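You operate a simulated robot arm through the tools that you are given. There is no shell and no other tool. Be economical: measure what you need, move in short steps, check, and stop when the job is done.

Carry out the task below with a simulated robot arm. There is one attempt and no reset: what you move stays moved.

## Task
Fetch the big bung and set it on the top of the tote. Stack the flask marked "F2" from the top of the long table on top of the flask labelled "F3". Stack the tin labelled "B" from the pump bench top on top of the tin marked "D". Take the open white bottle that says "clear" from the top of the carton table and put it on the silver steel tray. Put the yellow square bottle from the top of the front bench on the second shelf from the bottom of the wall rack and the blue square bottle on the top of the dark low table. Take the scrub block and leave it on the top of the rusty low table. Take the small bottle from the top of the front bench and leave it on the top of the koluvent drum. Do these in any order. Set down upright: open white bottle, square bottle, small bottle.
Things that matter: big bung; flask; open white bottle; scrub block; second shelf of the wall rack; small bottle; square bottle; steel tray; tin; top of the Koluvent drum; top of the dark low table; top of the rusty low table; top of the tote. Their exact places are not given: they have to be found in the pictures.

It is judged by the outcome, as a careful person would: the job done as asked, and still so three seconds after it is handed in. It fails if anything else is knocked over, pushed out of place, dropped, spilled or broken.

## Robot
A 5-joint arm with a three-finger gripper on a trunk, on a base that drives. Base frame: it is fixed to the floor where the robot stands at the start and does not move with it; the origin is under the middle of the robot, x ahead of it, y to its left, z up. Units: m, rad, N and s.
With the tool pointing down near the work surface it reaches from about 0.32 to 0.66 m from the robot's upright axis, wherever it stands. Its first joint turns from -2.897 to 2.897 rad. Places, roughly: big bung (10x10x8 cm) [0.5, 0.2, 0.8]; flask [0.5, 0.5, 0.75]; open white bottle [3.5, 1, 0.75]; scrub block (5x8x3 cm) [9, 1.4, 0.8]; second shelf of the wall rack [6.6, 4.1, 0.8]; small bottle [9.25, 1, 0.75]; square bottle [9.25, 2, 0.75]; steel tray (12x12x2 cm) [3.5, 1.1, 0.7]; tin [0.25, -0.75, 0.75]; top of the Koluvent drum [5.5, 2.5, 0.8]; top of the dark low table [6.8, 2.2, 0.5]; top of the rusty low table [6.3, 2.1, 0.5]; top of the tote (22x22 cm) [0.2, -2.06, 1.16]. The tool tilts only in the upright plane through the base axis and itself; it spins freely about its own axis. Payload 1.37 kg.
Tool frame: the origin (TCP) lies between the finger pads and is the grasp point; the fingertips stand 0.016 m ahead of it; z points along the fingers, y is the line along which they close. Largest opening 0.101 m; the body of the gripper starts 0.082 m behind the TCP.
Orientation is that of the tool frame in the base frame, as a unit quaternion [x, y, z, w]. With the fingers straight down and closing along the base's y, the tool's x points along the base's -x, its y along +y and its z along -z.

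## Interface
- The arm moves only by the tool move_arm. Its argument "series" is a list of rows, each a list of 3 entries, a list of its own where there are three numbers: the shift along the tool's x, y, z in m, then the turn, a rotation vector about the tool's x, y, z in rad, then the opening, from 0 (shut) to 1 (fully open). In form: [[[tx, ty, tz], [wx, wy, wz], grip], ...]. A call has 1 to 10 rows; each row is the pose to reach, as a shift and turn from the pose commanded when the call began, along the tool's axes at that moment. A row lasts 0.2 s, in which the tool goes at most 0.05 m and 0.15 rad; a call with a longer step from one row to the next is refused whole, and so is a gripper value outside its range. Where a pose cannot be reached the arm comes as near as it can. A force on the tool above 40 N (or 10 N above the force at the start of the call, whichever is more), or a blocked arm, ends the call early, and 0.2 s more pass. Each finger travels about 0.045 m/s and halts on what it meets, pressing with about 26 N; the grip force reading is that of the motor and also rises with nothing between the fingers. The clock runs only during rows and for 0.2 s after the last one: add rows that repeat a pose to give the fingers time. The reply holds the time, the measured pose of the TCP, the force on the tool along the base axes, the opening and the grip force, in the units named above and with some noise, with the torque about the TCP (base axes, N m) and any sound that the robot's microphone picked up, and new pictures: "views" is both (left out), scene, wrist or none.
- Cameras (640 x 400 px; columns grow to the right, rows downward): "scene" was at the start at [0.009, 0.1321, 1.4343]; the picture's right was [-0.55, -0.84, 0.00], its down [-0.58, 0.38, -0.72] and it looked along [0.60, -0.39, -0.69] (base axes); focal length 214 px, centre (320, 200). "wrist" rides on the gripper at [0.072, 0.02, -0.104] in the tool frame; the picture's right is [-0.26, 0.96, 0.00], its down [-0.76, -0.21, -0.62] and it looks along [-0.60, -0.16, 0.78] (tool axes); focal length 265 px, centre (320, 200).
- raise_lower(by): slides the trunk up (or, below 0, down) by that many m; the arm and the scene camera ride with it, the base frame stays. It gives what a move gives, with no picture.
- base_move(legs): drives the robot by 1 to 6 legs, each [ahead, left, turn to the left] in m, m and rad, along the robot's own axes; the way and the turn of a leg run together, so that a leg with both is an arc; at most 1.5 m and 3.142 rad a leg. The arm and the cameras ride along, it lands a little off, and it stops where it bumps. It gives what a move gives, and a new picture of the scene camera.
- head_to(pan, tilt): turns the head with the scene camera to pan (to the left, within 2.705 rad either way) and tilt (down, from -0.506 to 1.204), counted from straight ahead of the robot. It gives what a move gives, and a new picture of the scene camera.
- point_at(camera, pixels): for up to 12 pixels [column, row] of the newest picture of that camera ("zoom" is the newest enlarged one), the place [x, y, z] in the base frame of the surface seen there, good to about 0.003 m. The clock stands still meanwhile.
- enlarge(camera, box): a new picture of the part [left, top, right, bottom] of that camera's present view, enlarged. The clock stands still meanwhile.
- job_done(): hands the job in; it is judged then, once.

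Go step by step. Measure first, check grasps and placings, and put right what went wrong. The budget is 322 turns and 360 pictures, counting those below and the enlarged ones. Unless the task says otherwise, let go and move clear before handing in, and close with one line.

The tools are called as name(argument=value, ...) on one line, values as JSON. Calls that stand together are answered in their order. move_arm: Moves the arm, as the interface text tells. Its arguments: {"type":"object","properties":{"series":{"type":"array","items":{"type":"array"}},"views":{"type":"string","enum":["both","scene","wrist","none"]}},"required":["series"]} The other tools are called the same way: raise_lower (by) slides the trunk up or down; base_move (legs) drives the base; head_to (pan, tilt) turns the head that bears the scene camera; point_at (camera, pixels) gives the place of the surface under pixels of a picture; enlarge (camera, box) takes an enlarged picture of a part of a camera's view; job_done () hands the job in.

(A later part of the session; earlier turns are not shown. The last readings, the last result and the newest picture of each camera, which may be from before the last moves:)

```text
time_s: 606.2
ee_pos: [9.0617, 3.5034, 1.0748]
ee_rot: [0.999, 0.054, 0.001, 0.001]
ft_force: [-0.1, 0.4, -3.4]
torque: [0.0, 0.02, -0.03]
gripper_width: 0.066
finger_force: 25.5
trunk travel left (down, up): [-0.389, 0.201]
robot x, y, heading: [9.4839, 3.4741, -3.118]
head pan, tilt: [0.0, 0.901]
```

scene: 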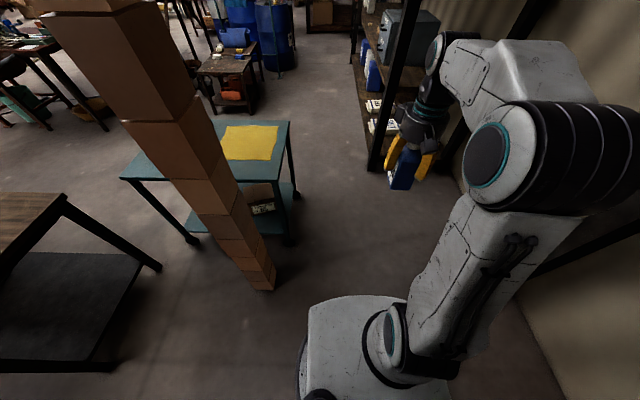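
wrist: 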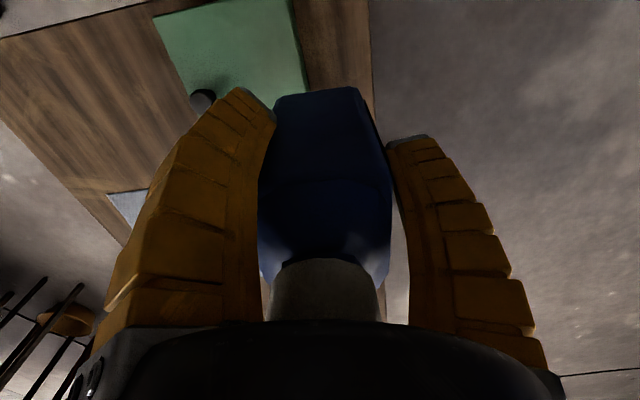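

base_move(legs=[[1.32, 0.03, -0.024], [0.4, 0.04, 0.0], [0.6, 0.35, 0.0], [0.3, 0.05, 0.0], [0.0, 0.0, 1.571]])

head_to(pan=0.0, tilt=0.9)

```text
time_s: 623.9
ee_pos: [6.8479, 2.5245, 1.0731]
ee_rot: [0.661, 0.751, 0.001, -0.001]
ft_force: [-0.5, -0.5, -3.7]
torque: [-0.01, 0.0, -0.03]
gripper_width: 0.0658
finger_force: 26.2
trunk travel left (down, up): [-0.389, 0.201]
robot x, y, heading: [6.8678, 2.9465, -1.526]
head pan, tilt: [0.0, 0.901]
```

scene: 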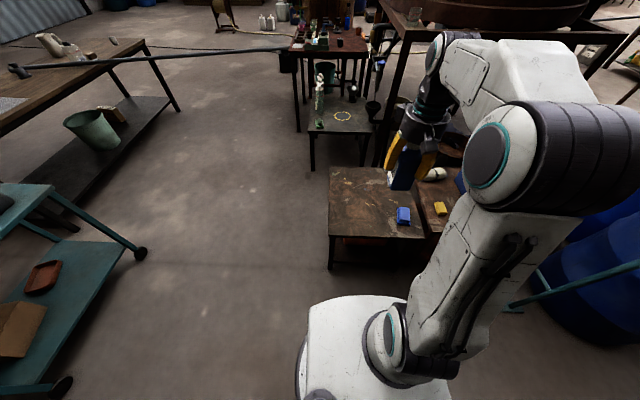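

```text
time_s: 624.5
ee_pos: [6.8477, 2.524, 1.0727]
ee_rot: [0.661, 0.751, 0.003, -0.002]
ft_force: [-0.6, 0.3, -2.8]
torque: [0.0, 0.01, 0.0]
gripper_width: 0.0656
finger_force: 26.3
trunk travel left (down, up): [-0.389, 0.201]
robot x, y, heading: [6.8702, 2.9432, -1.521]
head pan, tilt: [0.0, 0.901]
```

scene: 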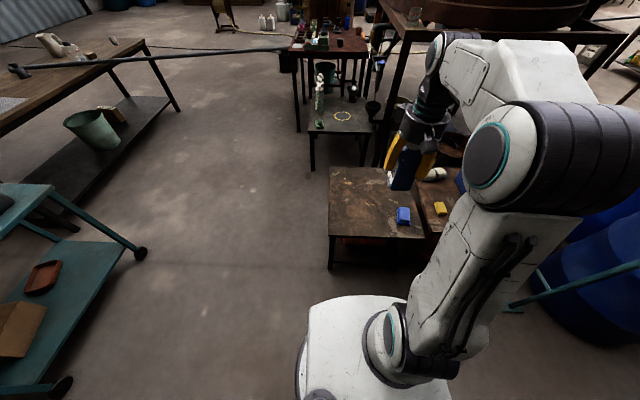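

The dark table has free space around (6.86,2.22). I drive 0.18 ahead, straighten and lower the trunk.

base_move(legs=[[0.18, 0.0, -0.045]])

raise_lower(by=-0.25)

point_at(camera="scene", pixels=[[340, 215], [370, 200], [403, 215], [350, 185]])

```text
time_s: 626.0
ee_pos: [6.8356, 2.3458, 1.0727]
ee_rot: [0.675, 0.738, 0.003, -0.002]
ft_force: [0.1, -0.4, -4.0]
torque: [0.04, -0.02, 0.0]
gripper_width: 0.0657
finger_force: 26.1
trunk travel left (down, up): [-0.389, 0.201]
robot x, y, heading: [6.8749, 2.7638, -1.564]
head pan, tilt: [0.0, 0.901]
```

scene: 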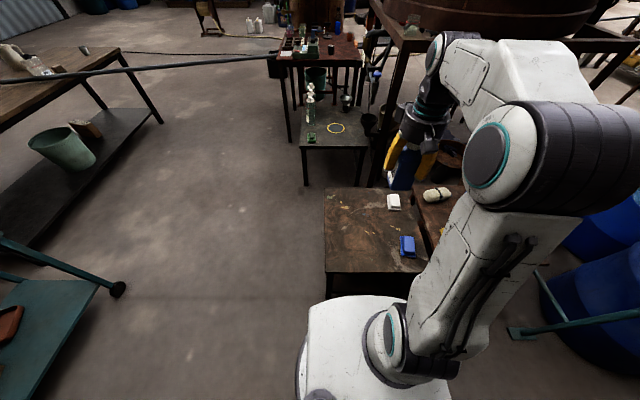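

```text
time_s: 628.6
ee_pos: [6.8339, 2.3456, 0.8232]
ee_rot: [0.675, 0.737, 0.002, -0.003]
ft_force: [0.0, -0.3, -3.8]
torque: [0.02, 0.01, -0.03]
gripper_width: 0.0657
finger_force: 25.9
trunk travel left (down, up): [-0.139, 0.451]
robot x, y, heading: [6.8744, 2.7657, -1.563]
head pan, tilt: [0.0, 0.901]
```

```text
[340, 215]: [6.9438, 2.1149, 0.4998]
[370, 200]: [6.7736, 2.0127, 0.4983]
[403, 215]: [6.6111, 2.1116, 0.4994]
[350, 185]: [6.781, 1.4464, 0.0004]
```

move_arm(series=[[[-0.04, 0, 0.02], [0, 0, 0], 0], [[-0.08, 0.001, 0.04], [0, 0, 0], 0], [[-0.115, 0.002, 0.065], [0, 0, 0], 0], [[-0.146, 0.003, 0.1], [0, 0, 0], 0], [[-0.146, 0.003, 0.145], [0, 0, 0], 0], [[-0.146, 0.003, 0.19], [0, 0, 0], 0], [[-0.146, 0.003, 0.225], [0, 0, 0], 0], [[-0.146, 0.003, 0.238], [0, 0, 0], 0], [[-0.146, 0.003, 0.242], [0, 0, 0], 0]])

```text
time_s: 630.6
ee_pos: [6.8506, 2.202, 0.5793]
ee_rot: [0.676, 0.737, 0.001, -0.001]
ft_force: [-0.1, 0.6, -3.1]
torque: [-0.01, 0.01, 0.0]
gripper_width: 0.0658
finger_force: 26.0
trunk travel left (down, up): [-0.139, 0.451]
robot x, y, heading: [6.8715, 2.7629, -1.563]
head pan, tilt: [0.0, 0.901]
```

scene: 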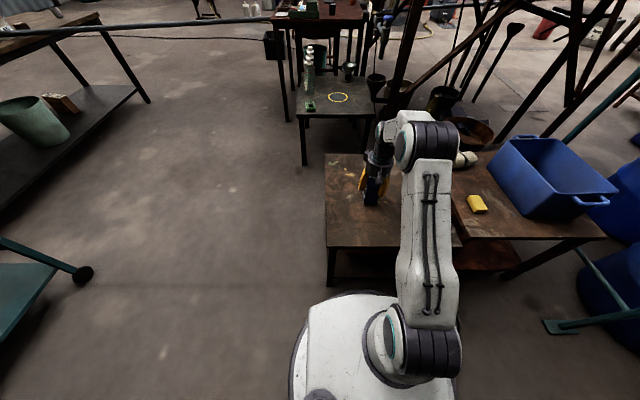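
wrist: 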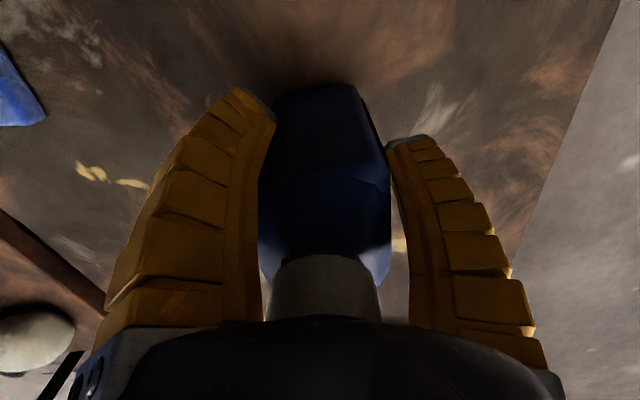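

move_arm(series=[[[0, 0, 0.001], [0, 0, 0], 0], [[0, 0, 0.003], [0, 0, 0], 0], [[0, 0, 0.004], [0, 0, 0], 0]], views="none")

```text
time_s: 631.4
ee_pos: [6.8497, 2.2017, 0.5772]
ee_rot: [0.675, 0.737, 0.002, -0.002]
ft_force: [-0.5, 0.0, -3.8]
torque: [-0.01, 0.0, 0.02]
gripper_width: 0.0656
finger_force: 26.0
trunk travel left (down, up): [-0.139, 0.451]
robot x, y, heading: [6.8702, 2.7668, -1.563]
head pan, tilt: [0.0, 0.901]
```

move_arm(series=[[[0, 0, 0.001], [0, 0, 0], 0], [[0, 0, 0.003], [0, 0, 0], 0], [[0, 0, 0.004], [0, 0, 0], 0]], views="none")

```text
time_s: 632.2
ee_pos: [6.8504, 2.2009, 0.5749]
ee_rot: [0.676, 0.737, 0.0, 0.0]
ft_force: [-0.8, 2.1, 17.9]
torque: [0.18, 0.46, -0.24]
gripper_width: 0.0658
finger_force: 25.8
trunk travel left (down, up): [-0.139, 0.451]
robot x, y, heading: [6.8782, 2.7659, -1.565]
head pan, tilt: [0.0, 0.901]
```

Contact at 18 N. I ease off, release and rise.

move_arm(series=[[[0, 0, -0.0025], [0, 0, 0], 0], [[0, 0, -0.0025], [0, 0, 0], 0.75], [[0, 0, -0.0025], [0, 0, 0], 0.95], [[0, 0, -0.0025], [0, 0, 0], 0.95], [[0, 0, -0.0025], [0, 0, 0], 0.95], [[0, 0, -0.04], [0, 0, 0], 0.95], [[0, 0, -0.085], [0, 0, 0], 0.95], [[0, 0, -0.13], [0, 0, 0], 0.95], [[0, 0, -0.175], [0, 0, 0], 0.95], [[0.02, 0, -0.21], [0, 0, 0], 0.95]])

```text
time_s: 634.4
ee_pos: [6.8445, 2.2233, 0.785]
ee_rot: [0.676, 0.737, 0.002, -0.002]
ft_force: [-0.3, 0.0, -0.1]
torque: [0.05, 0.01, -0.03]
gripper_width: 0.0966
finger_force: 0.3
trunk travel left (down, up): [-0.139, 0.451]
robot x, y, heading: [6.8714, 2.77, -1.565]
head pan, tilt: [0.0, 0.901]
```

scene: 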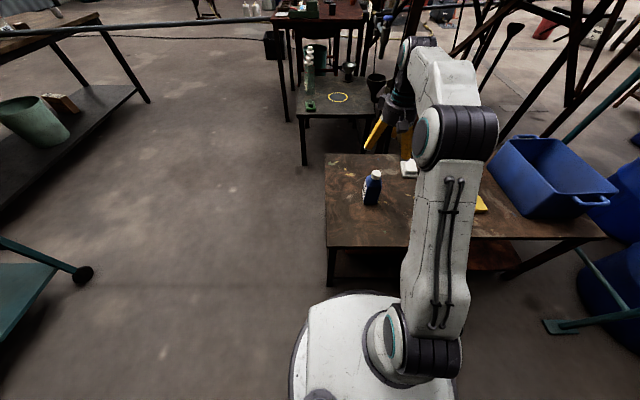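
wrist: 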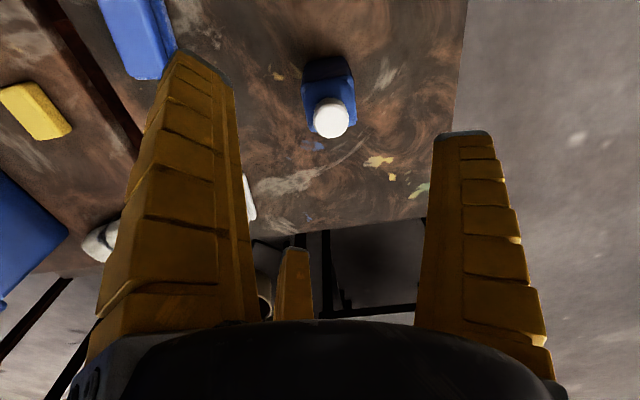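

The blue bottle stands upright on the dark table. Next the carton table to the west: I raise, tuck, and drive west to look for a route.

raise_lower(by=0.25)

move_arm(series=[[[0.04, 0, -0.02], [0, 0, 0], 0.95], [[0.08, 0.01, -0.04], [0, 0, 0], 0.95], [[0.12, 0.02, -0.06], [0, 0, 0], 0.95], [[0.15, 0.02, -0.08], [0, 0, 0], 0.95]], views="none")

base_move(legs=[[-0.3, 0.0, 0.0], [0.0, 0.0, -1.576], [0.9, 0.0, 0.0]])

head_to(pan=0.2, tilt=0.55)

```text
time_s: 637.0
ee_pos: [6.8446, 2.2238, 1.0346]
ee_rot: [0.676, 0.737, 0.002, -0.002]
ft_force: [-0.4, 0.1, -0.4]
torque: [-0.03, 0.01, 0.0]
gripper_width: 0.0964
finger_force: 0.1
trunk travel left (down, up): [-0.389, 0.201]
robot x, y, heading: [6.8735, 2.7673, -1.566]
head pan, tilt: [0.0, 0.901]
```

```text
time_s: 638.0
ee_pos: [6.853, 2.3757, 1.1126]
ee_rot: [0.676, 0.737, 0.002, -0.001]
ft_force: [0.0, 0.2, -0.2]
torque: [-0.06, 0.0, -0.02]
gripper_width: 0.0964
finger_force: 0.7
trunk travel left (down, up): [-0.389, 0.201]
robot x, y, heading: [6.8719, 2.767, -1.567]
head pan, tilt: [0.0, 0.901]
```

```text
time_s: 648.1
ee_pos: [5.6071, 3.0727, 1.1118]
ee_rot: [0.999, 0.048, 0.002, 0.0]
ft_force: [0.3, -0.4, -0.2]
torque: [0.0, -0.01, 0.0]
gripper_width: 0.0965
finger_force: 0.5
trunk travel left (down, up): [-0.389, 0.201]
robot x, y, heading: [5.9993, 3.0523, -3.13]
head pan, tilt: [0.0, 0.901]
```

scene: 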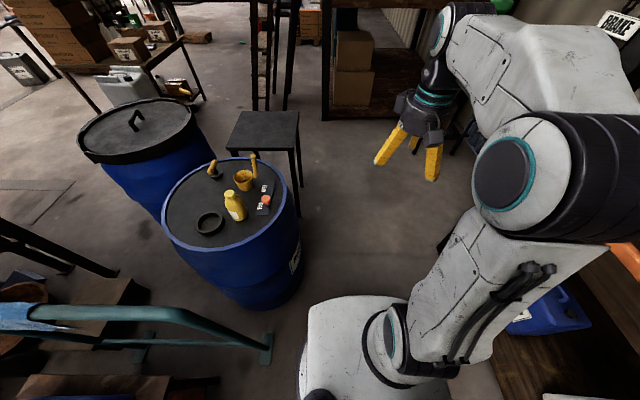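

```text
time_s: 648.9
ee_pos: [5.6083, 3.072, 1.1111]
ee_rot: [0.999, 0.048, 0.001, 0.0]
ft_force: [0.1, 0.1, 0.8]
torque: [0.01, 0.0, 0.02]
gripper_width: 0.0965
finger_force: 1.1
trunk travel left (down, up): [-0.389, 0.201]
robot x, y, heading: [5.999, 3.0545, -3.126]
head pan, tilt: [0.201, 0.55]
```

scene: 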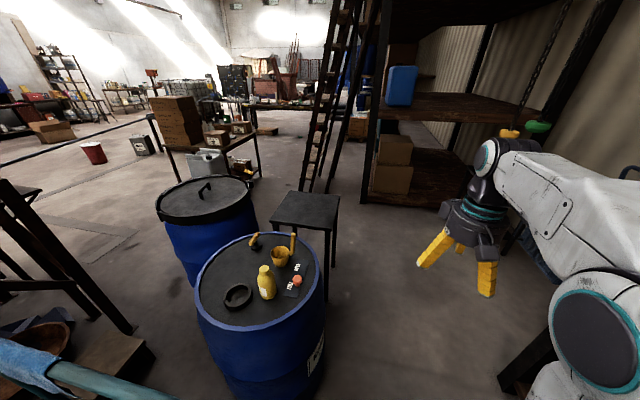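

point_at(camera="scene", pixels=[[303, 187], [322, 192], [363, 202], [332, 265], [340, 197], [272, 222], [258, 180], [170, 150], [262, 140], [235, 175], [205, 165], [430, 215]])

enlarge(camera="scene", box=[130, 60, 400, 260])

```text
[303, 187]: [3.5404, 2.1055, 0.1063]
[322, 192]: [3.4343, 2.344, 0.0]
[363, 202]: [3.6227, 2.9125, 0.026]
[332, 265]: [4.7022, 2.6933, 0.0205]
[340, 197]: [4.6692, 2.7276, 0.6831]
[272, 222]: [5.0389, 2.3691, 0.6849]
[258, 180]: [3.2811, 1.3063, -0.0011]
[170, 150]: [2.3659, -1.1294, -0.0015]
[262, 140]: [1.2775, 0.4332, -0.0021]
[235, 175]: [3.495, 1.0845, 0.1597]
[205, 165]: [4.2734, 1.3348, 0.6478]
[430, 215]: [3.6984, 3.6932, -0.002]
```

```text
2.00 times, centred on (265, 160) of scene
```

zoom: 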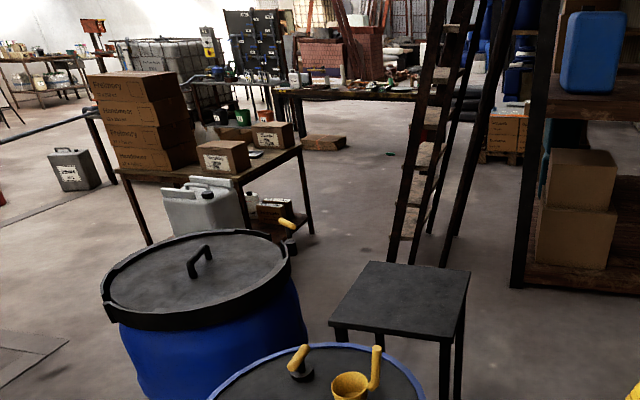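

base_move(legs=[[1.4, -0.05, -0.015], [0.45, 0.0, 0.0]])

head_to(pan=0.7, tilt=0.65)

```text
time_s: 658.1
ee_pos: [3.7753, 3.0795, 1.1113]
ee_rot: [0.999, 0.05, 0.002, 0.0]
ft_force: [-0.7, -0.4, -0.1]
torque: [0.01, -0.02, -0.04]
gripper_width: 0.0963
finger_force: 0.2
trunk travel left (down, up): [-0.389, 0.201]
robot x, y, heading: [4.1683, 3.0597, -3.122]
head pan, tilt: [0.201, 0.55]
```

scene: 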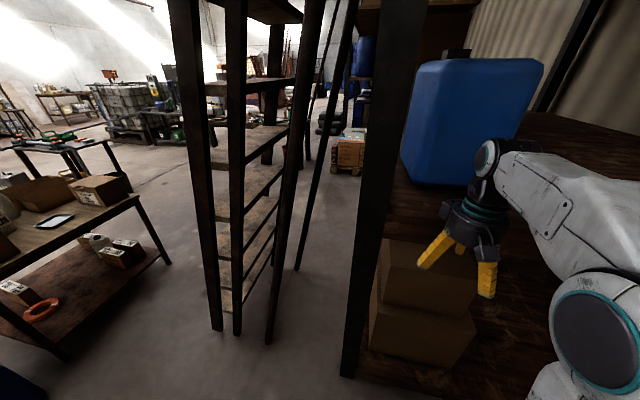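

```text
time_s: 659.0
ee_pos: [3.7754, 3.079, 1.1123]
ee_rot: [0.999, 0.051, 0.001, 0.0]
ft_force: [0.5, 0.0, -0.4]
torque: [0.01, 0.02, 0.02]
gripper_width: 0.0962
finger_force: 0.2
trunk travel left (down, up): [-0.389, 0.201]
robot x, y, heading: [4.1659, 3.0627, -3.122]
head pan, tilt: [0.7, 0.649]
```

scene: 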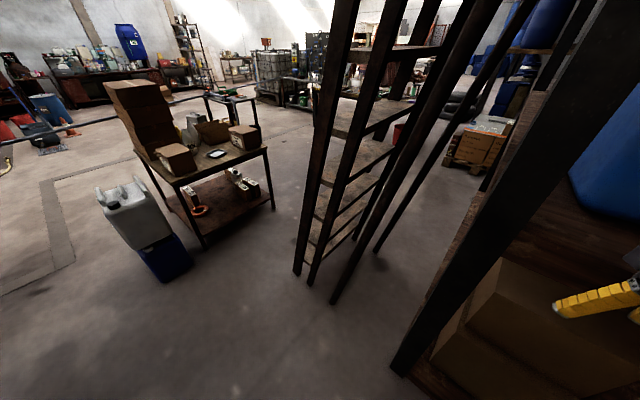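

I turn to face -y and move down toward the carton table's north-east side.

base_move(legs=[[0.0, 0.0, 1.55], [0.75, 0.0, 0.0]])

head_to(pan=-0.4, tilt=0.7)

```text
time_s: 666.9
ee_pos: [4.131, 1.9091, 1.1119]
ee_rot: [0.681, 0.732, 0.001, -0.001]
ft_force: [-1.1, 0.1, 1.2]
torque: [-0.04, 0.01, 0.02]
gripper_width: 0.0966
finger_force: 0.6
trunk travel left (down, up): [-0.389, 0.201]
robot x, y, heading: [4.1553, 2.2989, -1.581]
head pan, tilt: [0.7, 0.649]
```

scene: 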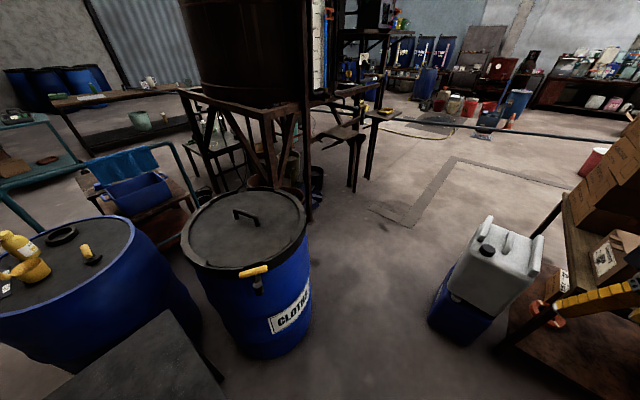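

```text
time_s: 668.2
ee_pos: [4.1306, 1.9084, 1.1125]
ee_rot: [0.681, 0.732, 0.002, -0.001]
ft_force: [0.4, -0.2, 0.2]
torque: [-0.03, 0.02, 0.02]
gripper_width: 0.0963
finger_force: 0.4
trunk travel left (down, up): [-0.389, 0.201]
robot x, y, heading: [4.1588, 2.3034, -1.582]
head pan, tilt: [-0.4, 0.7]
```

scene: 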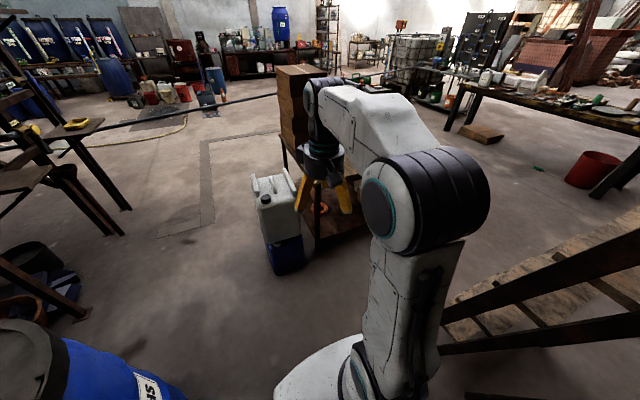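

point_at(camera="scene", pixels=[[318, 237], [368, 228], [300, 150], [310, 210], [275, 268], [340, 60], [455, 320], [445, 350], [300, 75], [590, 190], [535, 168]])

head_to(pan=-0.05, tilt=0.9)

```text
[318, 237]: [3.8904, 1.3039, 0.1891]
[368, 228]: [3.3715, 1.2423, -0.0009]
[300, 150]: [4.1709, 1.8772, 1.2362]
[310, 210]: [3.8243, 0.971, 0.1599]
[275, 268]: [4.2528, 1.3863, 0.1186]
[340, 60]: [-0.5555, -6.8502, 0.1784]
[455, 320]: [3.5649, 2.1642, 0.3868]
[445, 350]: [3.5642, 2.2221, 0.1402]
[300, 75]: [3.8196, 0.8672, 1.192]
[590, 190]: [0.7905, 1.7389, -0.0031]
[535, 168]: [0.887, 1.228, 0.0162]
```

```text
time_s: 669.1
ee_pos: [4.1306, 1.9091, 1.1105]
ee_rot: [0.681, 0.732, 0.001, -0.001]
ft_force: [0.0, 0.5, 0.5]
torque: [-0.01, 0.0, 0.02]
gripper_width: 0.0964
finger_force: 0.3
trunk travel left (down, up): [-0.389, 0.201]
robot x, y, heading: [4.1595, 2.2998, -1.578]
head pan, tilt: [-0.051, 0.901]
```

scene: 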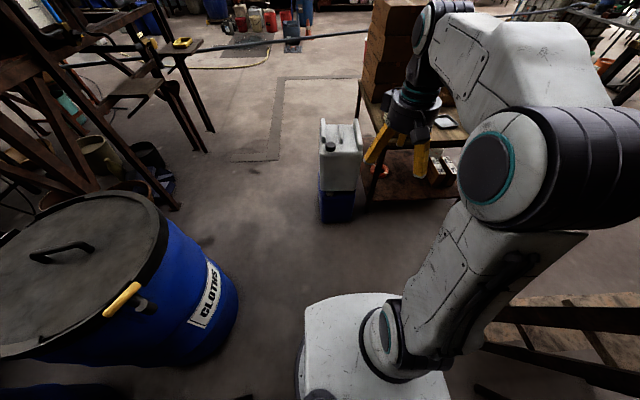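

The carton table spans about x 3.3–3.9, y up to 1.3, with a shiny tray near (443,122). I drive to its north side at about (3.56,1.65), clear of the ladder foot (3.56,2.16).

base_move(legs=[[0.4, 0.0, 0.0], [0.2, -0.35, 0.0], [0.05, -0.25, 0.0]])

head_to(pan=0.0, tilt=0.9)

```text
time_s: 675.1
ee_pos: [3.5338, 1.2582, 1.1122]
ee_rot: [0.675, 0.738, 0.002, 0.0]
ft_force: [0.1, 0.0, -1.3]
torque: [-0.03, -0.03, 0.02]
gripper_width: 0.0963
finger_force: 0.3
trunk travel left (down, up): [-0.389, 0.201]
robot x, y, heading: [3.555, 1.6513, -1.567]
head pan, tilt: [-0.051, 0.901]
```

scene: 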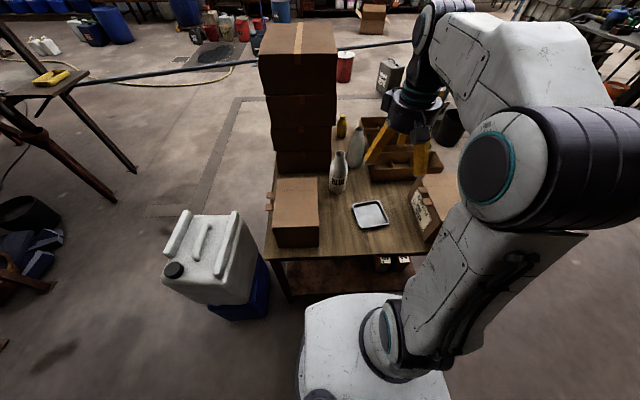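

```text
time_s: 675.7
ee_pos: [3.5341, 1.2587, 1.1119]
ee_rot: [0.675, 0.738, 0.001, -0.001]
ft_force: [-0.3, -0.2, -0.1]
torque: [0.03, 0.0, 0.04]
gripper_width: 0.0965
finger_force: 0.3
trunk travel left (down, up): [-0.389, 0.201]
robot x, y, heading: [3.5524, 1.6485, -1.566]
head pan, tilt: [0.0, 0.901]
```

scene: 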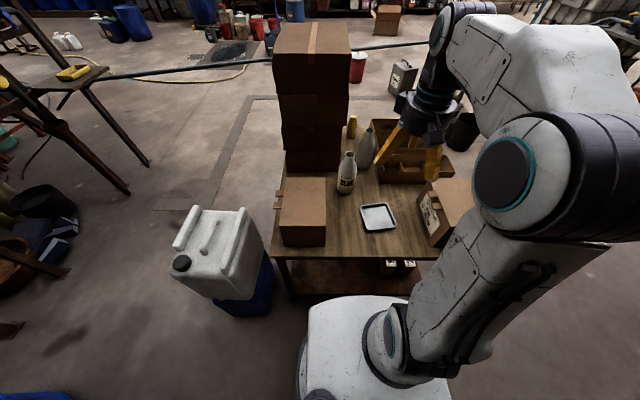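

Two white bottles stand at (346,172) and (366,148), with the steel tray at (378,216). I enlarge and measure.

enlarge(camera="scene", box=[270, 100, 430, 260])

point_at(camera="scene", pixels=[[346, 180], [347, 154], [366, 150], [368, 128], [378, 216], [362, 207], [392, 206], [396, 228], [366, 231], [352, 125], [300, 190], [425, 215]])

```text
2.50 times, centred on (350, 180) of scene
```

zoom: 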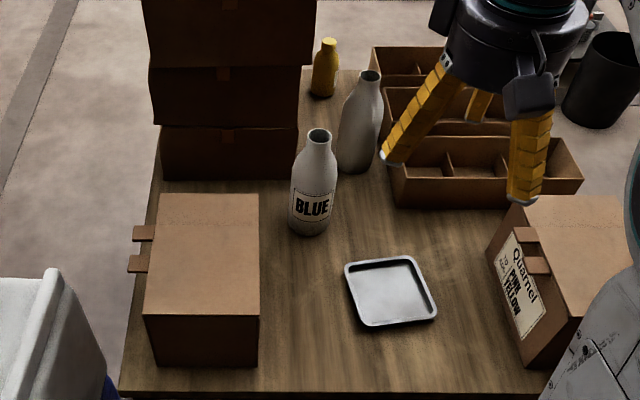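

```text
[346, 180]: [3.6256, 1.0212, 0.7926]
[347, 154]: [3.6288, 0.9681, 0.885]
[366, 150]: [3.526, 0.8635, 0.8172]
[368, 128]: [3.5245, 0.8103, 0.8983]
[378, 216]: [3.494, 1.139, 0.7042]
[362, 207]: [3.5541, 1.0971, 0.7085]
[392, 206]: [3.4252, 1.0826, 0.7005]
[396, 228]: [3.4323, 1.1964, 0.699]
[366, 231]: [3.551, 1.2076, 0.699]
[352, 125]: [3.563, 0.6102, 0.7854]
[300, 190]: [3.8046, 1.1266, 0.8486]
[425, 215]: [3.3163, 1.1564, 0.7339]
```

The near bottle says "BLUE"; the other at (3.526,0.855) shows no label from here and is out of reach. I measure the table's corners to choose a better side.

point_at(camera="scene", pixels=[[270, 256], [405, 256], [412, 170], [440, 180], [372, 125], [400, 130], [285, 165], [330, 145], [440, 250], [385, 90], [450, 130]])

head_to(pan=-0.9, tilt=0.6)

```text
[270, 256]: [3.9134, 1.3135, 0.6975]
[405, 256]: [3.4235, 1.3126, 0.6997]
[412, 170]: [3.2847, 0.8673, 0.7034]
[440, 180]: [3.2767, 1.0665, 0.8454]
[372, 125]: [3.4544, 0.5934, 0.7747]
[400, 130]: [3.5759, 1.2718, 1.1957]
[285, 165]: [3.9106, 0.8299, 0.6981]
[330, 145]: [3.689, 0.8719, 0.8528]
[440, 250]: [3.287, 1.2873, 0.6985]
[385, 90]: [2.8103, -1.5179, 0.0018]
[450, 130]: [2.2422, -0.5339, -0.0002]
```

```text
time_s: 676.9
ee_pos: [3.5343, 1.2586, 1.1118]
ee_rot: [0.675, 0.738, 0.001, -0.002]
ft_force: [-0.5, 0.1, 0.0]
torque: [-0.02, 0.01, 0.01]
gripper_width: 0.0965
finger_force: 0.0
trunk travel left (down, up): [-0.389, 0.201]
robot x, y, heading: [3.5579, 1.651, -1.567]
head pan, tilt: [-0.901, 0.6]
```

scene: 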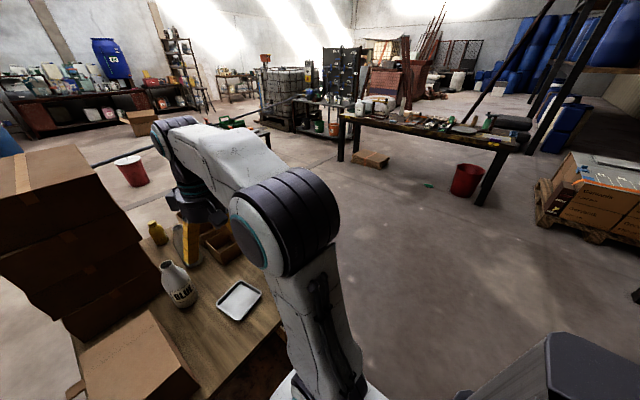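

base_move(legs=[[0.0, -0.75, 0.0], [0.67, 0.0, 0.0], [0.0, 0.0, 1.567]])

head_to(pan=0.0, tilt=0.85)

```text
time_s: 688.3
ee_pos: [3.1871, 0.9366, 1.113]
ee_rot: [-0.046, 0.999, -0.001, -0.003]
ft_force: [0.2, 0.5, 0.3]
torque: [0.03, -0.02, -0.01]
gripper_width: 0.0962
finger_force: 0.3
trunk travel left (down, up): [-0.389, 0.201]
robot x, y, heading: [2.7978, 0.9537, 0.011]
head pan, tilt: [-0.901, 0.6]
```

scene: 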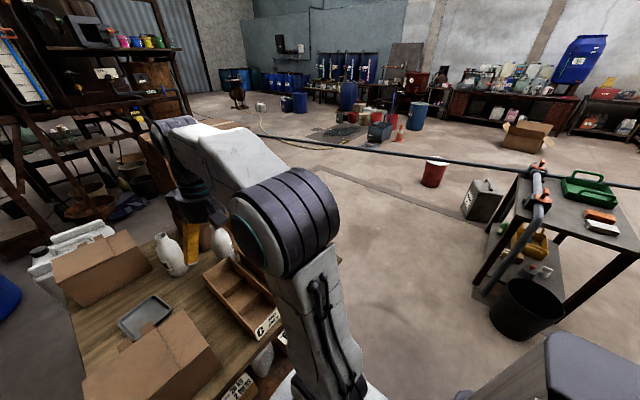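

```text
time_s: 689.5
ee_pos: [3.1865, 0.9373, 1.1117]
ee_rot: [-0.046, 0.999, 0.0, -0.002]
ft_force: [-0.4, -0.3, -0.7]
torque: [-0.04, 0.02, 0.02]
gripper_width: 0.0965
finger_force: 0.4
trunk travel left (down, up): [-0.389, 0.201]
robot x, y, heading: [2.7939, 0.9578, 0.011]
head pan, tilt: [0.0, 0.85]
```

scene: 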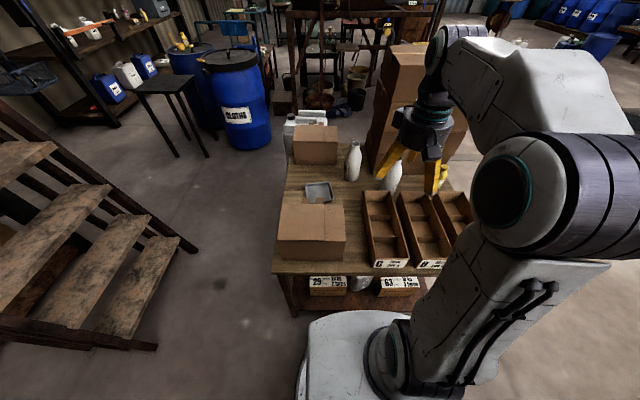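

point_at(camera="scene", pixels=[[300, 272], [370, 272], [393, 178], [395, 163], [353, 165], [318, 192], [380, 200], [420, 205], [315, 215]])

enlarge(camera="scene", box=[270, 120, 470, 290])

```text
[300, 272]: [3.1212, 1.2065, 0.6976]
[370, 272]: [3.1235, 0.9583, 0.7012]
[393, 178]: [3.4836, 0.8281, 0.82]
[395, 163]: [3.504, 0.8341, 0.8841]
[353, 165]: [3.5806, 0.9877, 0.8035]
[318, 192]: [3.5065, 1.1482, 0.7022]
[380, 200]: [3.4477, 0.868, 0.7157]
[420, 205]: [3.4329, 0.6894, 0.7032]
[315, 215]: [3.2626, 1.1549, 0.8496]
```

```text
2.35 times, centred on (370, 205) of scene
```

zoom: 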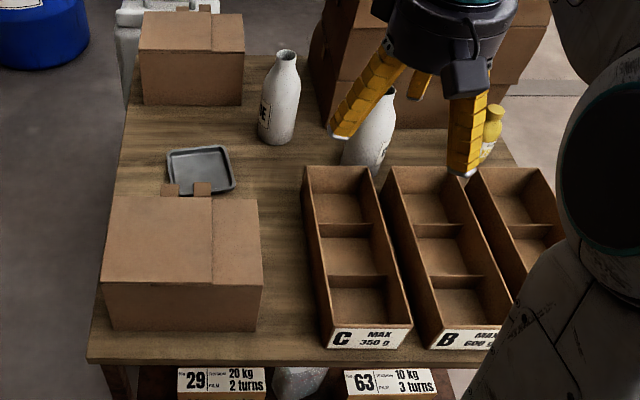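

The target bottle (3.51,0.84) is best reached from the south side; the tray from the north. I go to the south-west corner and look.

base_move(legs=[[0.0, -0.85, 0.0]])

head_to(pan=0.5, tilt=0.7)

```text
time_s: 694.0
ee_pos: [3.1894, 0.09, 1.1125]
ee_rot: [-0.038, 0.999, 0.0, -0.002]
ft_force: [-0.1, -0.2, 0.0]
torque: [0.0, -0.03, -0.02]
gripper_width: 0.0965
finger_force: 0.1
trunk travel left (down, up): [-0.389, 0.201]
robot x, y, heading: [2.7987, 0.1195, -0.003]
head pan, tilt: [0.0, 0.85]
```

scene: 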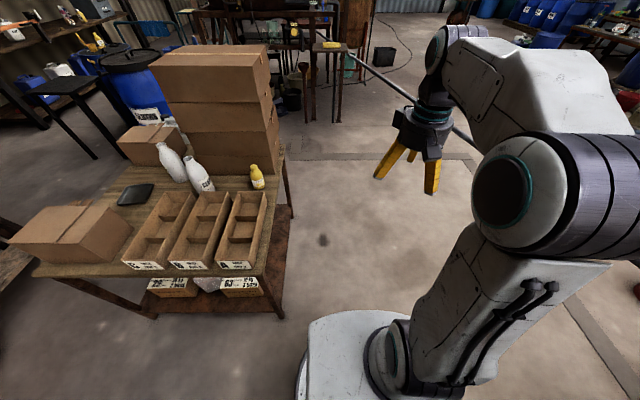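

```text
time_s: 694.9
ee_pos: [3.1886, 0.0913, 1.1116]
ee_rot: [-0.038, 0.999, 0.0, -0.002]
ft_force: [-0.7, 0.1, 0.0]
torque: [-0.01, 0.0, 0.01]
gripper_width: 0.0964
finger_force: 0.8
trunk travel left (down, up): [-0.389, 0.201]
robot x, y, heading: [2.7979, 0.1127, -0.003]
head pan, tilt: [0.499, 0.7]
```

scene: 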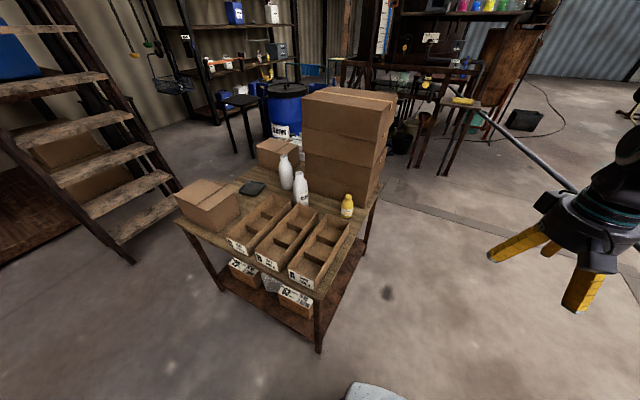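

enlarge(camera="scene", box=[220, 130, 400, 290])

point_at(camera="scene", pixels=[[318, 295], [370, 190], [318, 350], [303, 195], [300, 175], [347, 205], [375, 195], [330, 260]])

```text
2.50 times, centred on (310, 210) of scene
```

zoom: 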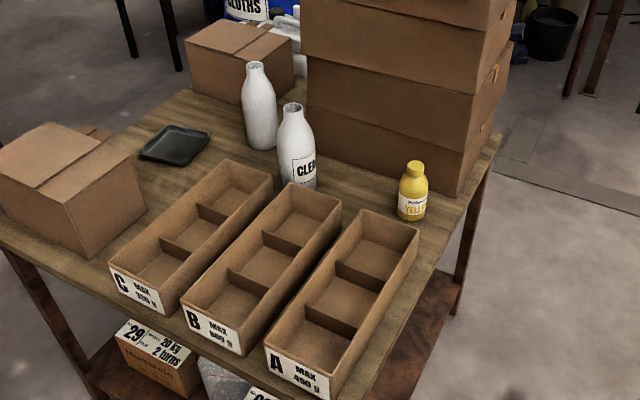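

```text
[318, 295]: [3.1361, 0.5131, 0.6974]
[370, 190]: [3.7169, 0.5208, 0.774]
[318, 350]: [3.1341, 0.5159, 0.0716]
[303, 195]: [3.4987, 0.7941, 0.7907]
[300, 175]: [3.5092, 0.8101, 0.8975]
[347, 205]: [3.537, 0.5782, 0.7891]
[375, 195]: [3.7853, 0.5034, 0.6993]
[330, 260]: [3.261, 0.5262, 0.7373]
```

The label reads "CLEAR". Its neck is too tall for a straight-down grip, so I'll grip the body with the tool tilted about 45° from the west side, where both bottle and tray are reachable. I drive back to (2.82,0.98).

base_move(legs=[[0.0, 0.87, 0.003], [0.02, 0.0, 0.0]])

head_to(pan=0.2, tilt=0.85)

```text
time_s: 699.9
ee_pos: [3.2126, 0.9617, 1.1117]
ee_rot: [-0.041, 0.999, 0.0, -0.003]
ft_force: [-0.1, 0.6, -0.2]
torque: [0.01, 0.04, 0.0]
gripper_width: 0.0967
finger_force: 0.4
trunk travel left (down, up): [-0.389, 0.201]
robot x, y, heading: [2.8195, 0.9862, -0.002]
head pan, tilt: [0.499, 0.7]
```

scene: 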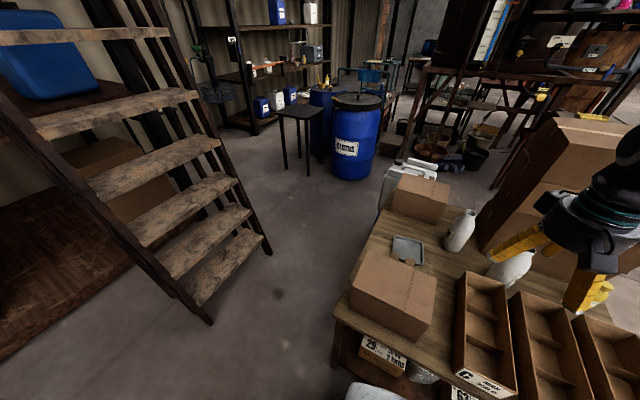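

```text
time_s: 700.7
ee_pos: [3.2122, 0.9621, 1.1113]
ee_rot: [-0.041, 0.999, 0.0, -0.002]
ft_force: [0.0, -0.2, -0.9]
torque: [-0.04, -0.01, 0.02]
gripper_width: 0.0965
finger_force: 0.8
trunk travel left (down, up): [-0.389, 0.201]
robot x, y, heading: [2.8187, 0.9885, -0.001]
head pan, tilt: [0.201, 0.85]
```

scene: 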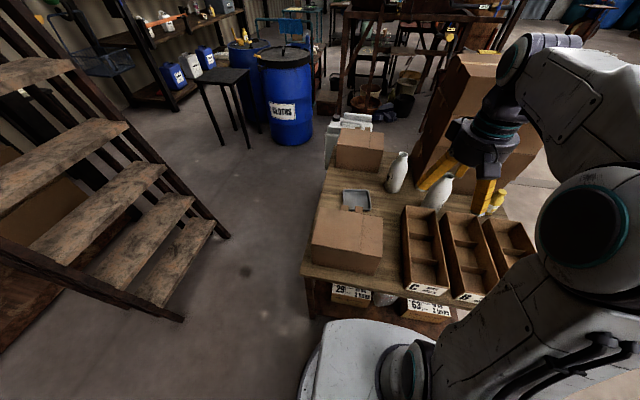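

I first spin the tool so its closing axis is square to the line to the bottle, and move toward it at height to measure.

move_arm(series=[[[-0.03, 0.0, 0], [0, 0, 0.11], 0.95], [[-0.06, -0.03, 0], [0, 0, 0.22], 0.95], [[-0.09, -0.06, 0.0], [0, 0, 0.315], 0.95], [[-0.12, -0.09, 0.0], [0, 0, 0.315], 0.95]], views="wrist")

```text
time_s: 701.7
ee_pos: [3.3407, 0.8846, 1.1095]
ee_rot: [0.116, 0.993, 0.001, -0.003]
ft_force: [0.0, -0.4, -1.2]
torque: [0.01, 0.02, -0.02]
gripper_width: 0.0963
finger_force: 0.2
trunk travel left (down, up): [-0.389, 0.201]
robot x, y, heading: [2.8164, 0.9864, 0.001]
head pan, tilt: [0.201, 0.85]
```

wrist: 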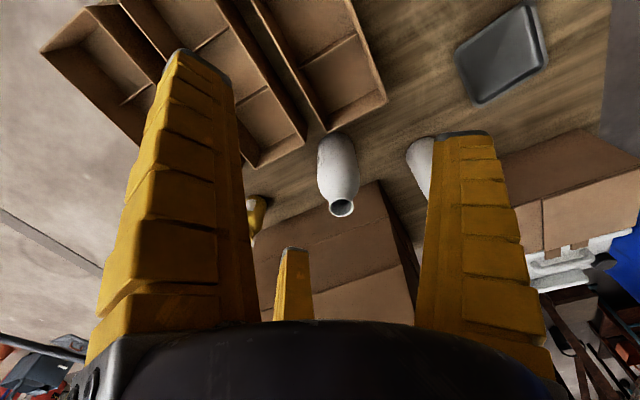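

enlarge(camera="wrist", box=[270, 100, 430, 240])

point_at(camera="wrist", pixels=[[341, 214], [330, 208], [352, 208], [341, 201], [318, 165], [358, 170], [337, 150], [338, 175], [375, 100], [300, 135]])

```text
2.86 times, centred on (350, 170) of wrist
```

zoom: 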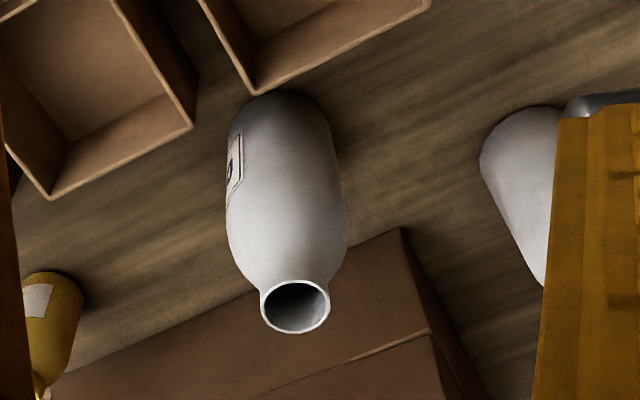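

```text
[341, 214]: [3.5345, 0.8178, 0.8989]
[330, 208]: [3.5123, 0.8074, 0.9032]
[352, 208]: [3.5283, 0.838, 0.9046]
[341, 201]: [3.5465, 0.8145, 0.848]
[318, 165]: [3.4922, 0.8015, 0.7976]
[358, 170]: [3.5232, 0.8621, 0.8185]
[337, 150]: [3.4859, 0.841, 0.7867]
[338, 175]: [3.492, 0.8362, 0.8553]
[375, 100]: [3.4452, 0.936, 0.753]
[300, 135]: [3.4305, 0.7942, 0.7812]
```

The bottle axis is at (3.519,0.825), body radius ~0.036. I tilt the tool 45° outward and go to a standoff 0.12 m short of it.

move_arm(series=[[[-0.017, -0.003, 0.015], [0, -0.15, 0], 0.95], [[-0.034, -0.006, 0.03], [0, -0.3, 0], 0.95], [[-0.051, -0.009, 0.05], [0, -0.45, 0], 0.95], [[-0.068, -0.012, 0.07], [0, -0.6, 0], 0.95], [[-0.085, -0.015, 0.09], [0, -0.75, 0], 0.95], [[-0.1023, -0.0169, 0.12], [0, -0.785, 0], 0.95], [[-0.1023, -0.0169, 0.165], [0, -0.785, 0], 0.95], [[-0.1023, -0.0169, 0.21], [0, -0.785, 0], 0.95], [[-0.1023, -0.0169, 0.2495], [0, -0.785, 0], 0.95], [[-0.1023, -0.0169, 0.2495], [0, -0.785, 0], 0.95]])

```text
time_s: 703.9
ee_pos: [3.4345, 0.8461, 0.8622]
ee_rot: [0.109, 0.918, -0.049, 0.378]
ft_force: [0.1, 1.0, 0.2]
torque: [0.01, 0.01, -0.01]
gripper_width: 0.0964
finger_force: 0.1
out of reach, approached as far as the arm can: row 6, 7, 8, 9, 10
trunk travel left (down, up): [-0.389, 0.201]
robot x, y, heading: [2.8205, 0.9848, -0.005]
head pan, tilt: [0.201, 0.85]
```

scene: 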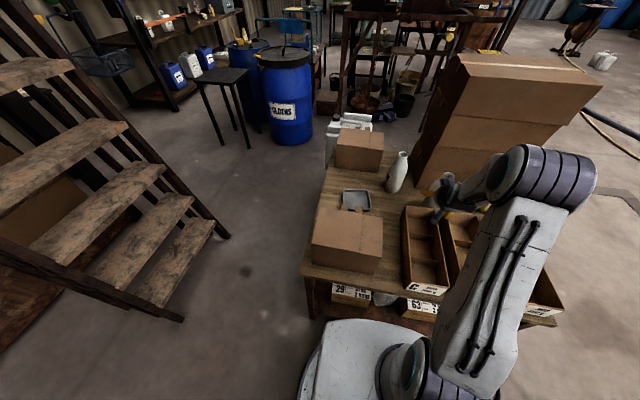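
wrist: 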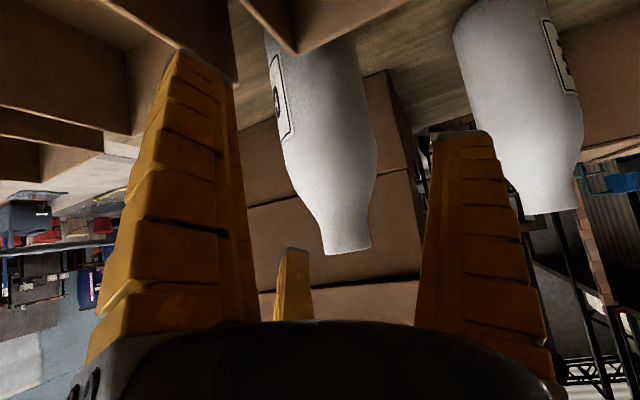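

The fingers straddle the bottle's line with BLUE well clear to the right. I advance along the tool axis.

move_arm(series=[[[0, 0, 0.03], [0, 0, 0], 0.95], [[0, 0, 0.06], [0, 0, 0], 0.95], [[0, 0, 0.09], [0, 0, 0], 0.95], [[0, 0, 0.12], [0, 0, 0], 0.95], [[0, 0, 0.12], [0, 0, 0], 0.95]])

```text
time_s: 705.1
ee_pos: [3.5164, 0.8254, 0.7769]
ee_rot: [0.109, 0.919, -0.048, 0.377]
ft_force: [-1.0, -0.3, 0.5]
torque: [0.05, -0.04, -0.02]
gripper_width: 0.0965
finger_force: 1.0
trunk travel left (down, up): [-0.389, 0.201]
robot x, y, heading: [2.818, 0.9889, -0.002]
head pan, tilt: [0.201, 0.85]
```

scene: 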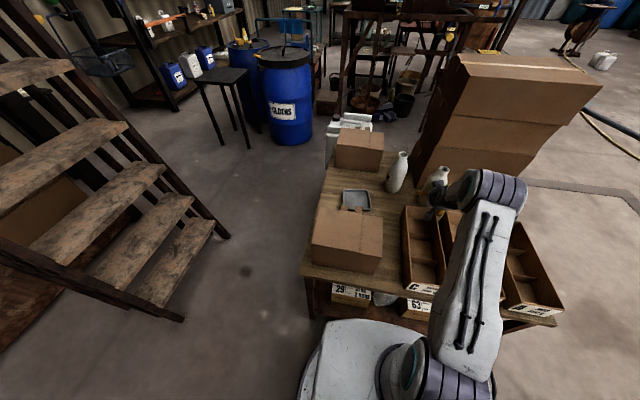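
wrist: 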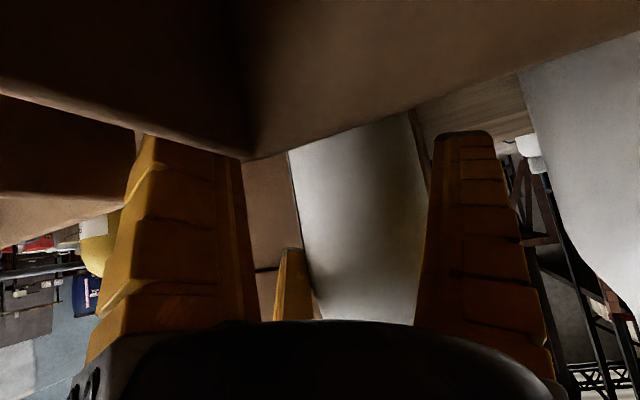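

In this view the TCP projects to about (319,188) while the bottle centre is near column 360, so it sits ~12–15 mm toward +y of the tool. I shift +0.011 in tool y and look again.

move_arm(series=[[[0, 0.006, 0], [0, 0, 0], 0.95], [[0, 0.011, 0], [0, 0, 0], 0.95], [[0, 0.011, 0], [0, 0, 0], 0.95]], views="wrist")

```text
time_s: 705.9
ee_pos: [3.5191, 0.8364, 0.7752]
ee_rot: [0.106, 0.919, -0.043, 0.378]
ft_force: [-0.5, -1.6, 0.4]
torque: [0.0, -0.05, -0.05]
gripper_width: 0.0971
finger_force: 0.7
trunk travel left (down, up): [-0.389, 0.201]
robot x, y, heading: [2.8202, 0.9883, 0.001]
head pan, tilt: [0.201, 0.85]
```

wrist: 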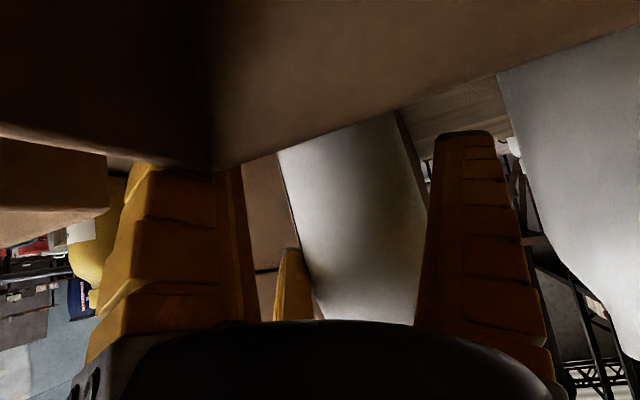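

point_at(camera="wrist", pixels=[[350, 200], [350, 150], [350, 260], [300, 200], [410, 200], [385, 260], [320, 260], [230, 120], [450, 200], [240, 240], [550, 150]])

```text
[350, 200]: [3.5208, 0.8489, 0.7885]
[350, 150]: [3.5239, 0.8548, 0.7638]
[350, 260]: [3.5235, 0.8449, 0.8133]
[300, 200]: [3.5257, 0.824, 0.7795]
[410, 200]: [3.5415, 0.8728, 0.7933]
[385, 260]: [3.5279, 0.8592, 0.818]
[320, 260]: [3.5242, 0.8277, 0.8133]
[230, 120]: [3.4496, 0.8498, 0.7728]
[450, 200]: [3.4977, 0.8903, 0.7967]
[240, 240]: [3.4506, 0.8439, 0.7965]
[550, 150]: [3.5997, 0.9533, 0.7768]
```

enlarge(camera="scene", box=[300, 120, 520, 300])

```text
2.22 times, centred on (410, 210) of scene
```

zoom: 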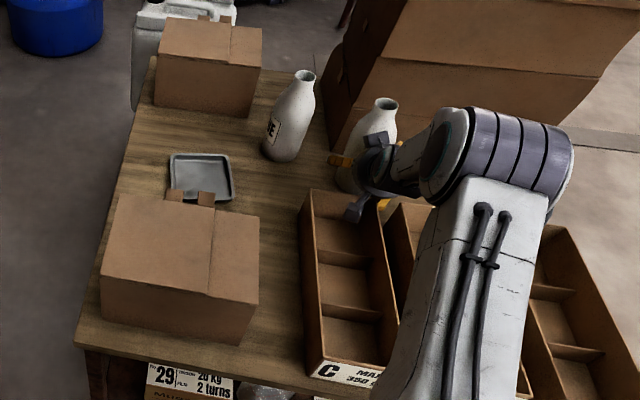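

point_at(camera="zoom", pixels=[[385, 112], [372, 108], [398, 108], [365, 130], [302, 78], [285, 130], [310, 195], [345, 185]])

```text
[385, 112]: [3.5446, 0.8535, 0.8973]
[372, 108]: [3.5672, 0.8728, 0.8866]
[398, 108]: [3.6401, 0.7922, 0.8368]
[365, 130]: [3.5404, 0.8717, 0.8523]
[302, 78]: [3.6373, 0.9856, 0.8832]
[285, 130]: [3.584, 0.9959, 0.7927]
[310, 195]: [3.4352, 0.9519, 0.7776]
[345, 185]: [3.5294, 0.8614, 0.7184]
```

The bottle got nudged to about (3.556,0.858) (still upright): the tilted gripper's body leans on its shoulder. I back straight out along the tool axis and will grip it vertically instead, at z≈0.832 where the palm just clears the lip.

move_arm(series=[[[0, 0, -0.03], [0, 0, 0], 0.95], [[0, 0, -0.07], [0, 0, 0], 0.95], [[0, 0, -0.11], [0, 0, 0], 0.95], [[0, 0, -0.15], [0, 0, 0], 0.95], [[0, 0, -0.19], [0, 0, 0], 0.95], [[0, 0, -0.23], [0, 0, 0], 0.95]])

```text
time_s: 707.3
ee_pos: [3.362, 0.8777, 0.9424]
ee_rot: [0.106, 0.919, -0.041, 0.378]
ft_force: [-0.4, 0.5, -0.1]
torque: [0.02, 0.04, 0.0]
gripper_width: 0.0964
finger_force: 0.2
trunk travel left (down, up): [-0.389, 0.201]
robot x, y, heading: [2.8201, 0.9862, -0.002]
head pan, tilt: [0.201, 0.85]
```

scene: 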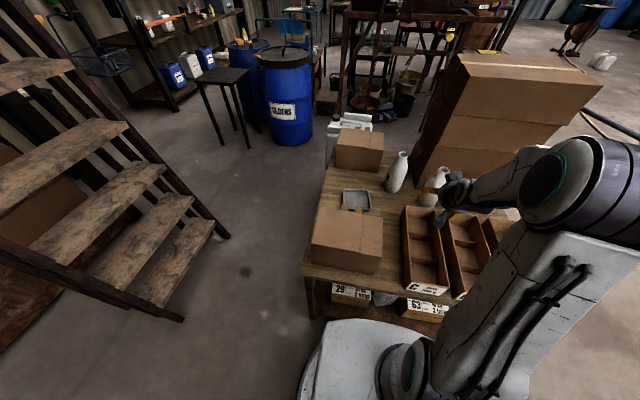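
wrist: 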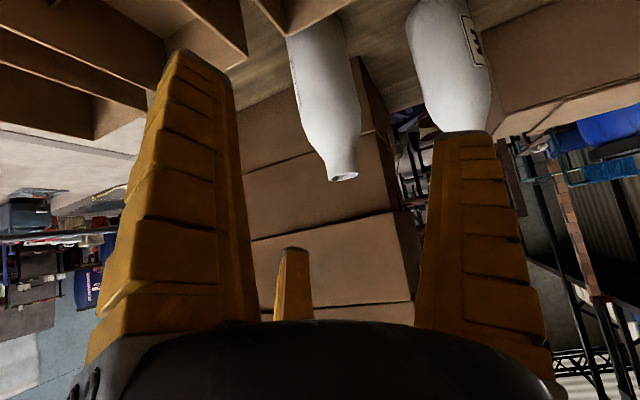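

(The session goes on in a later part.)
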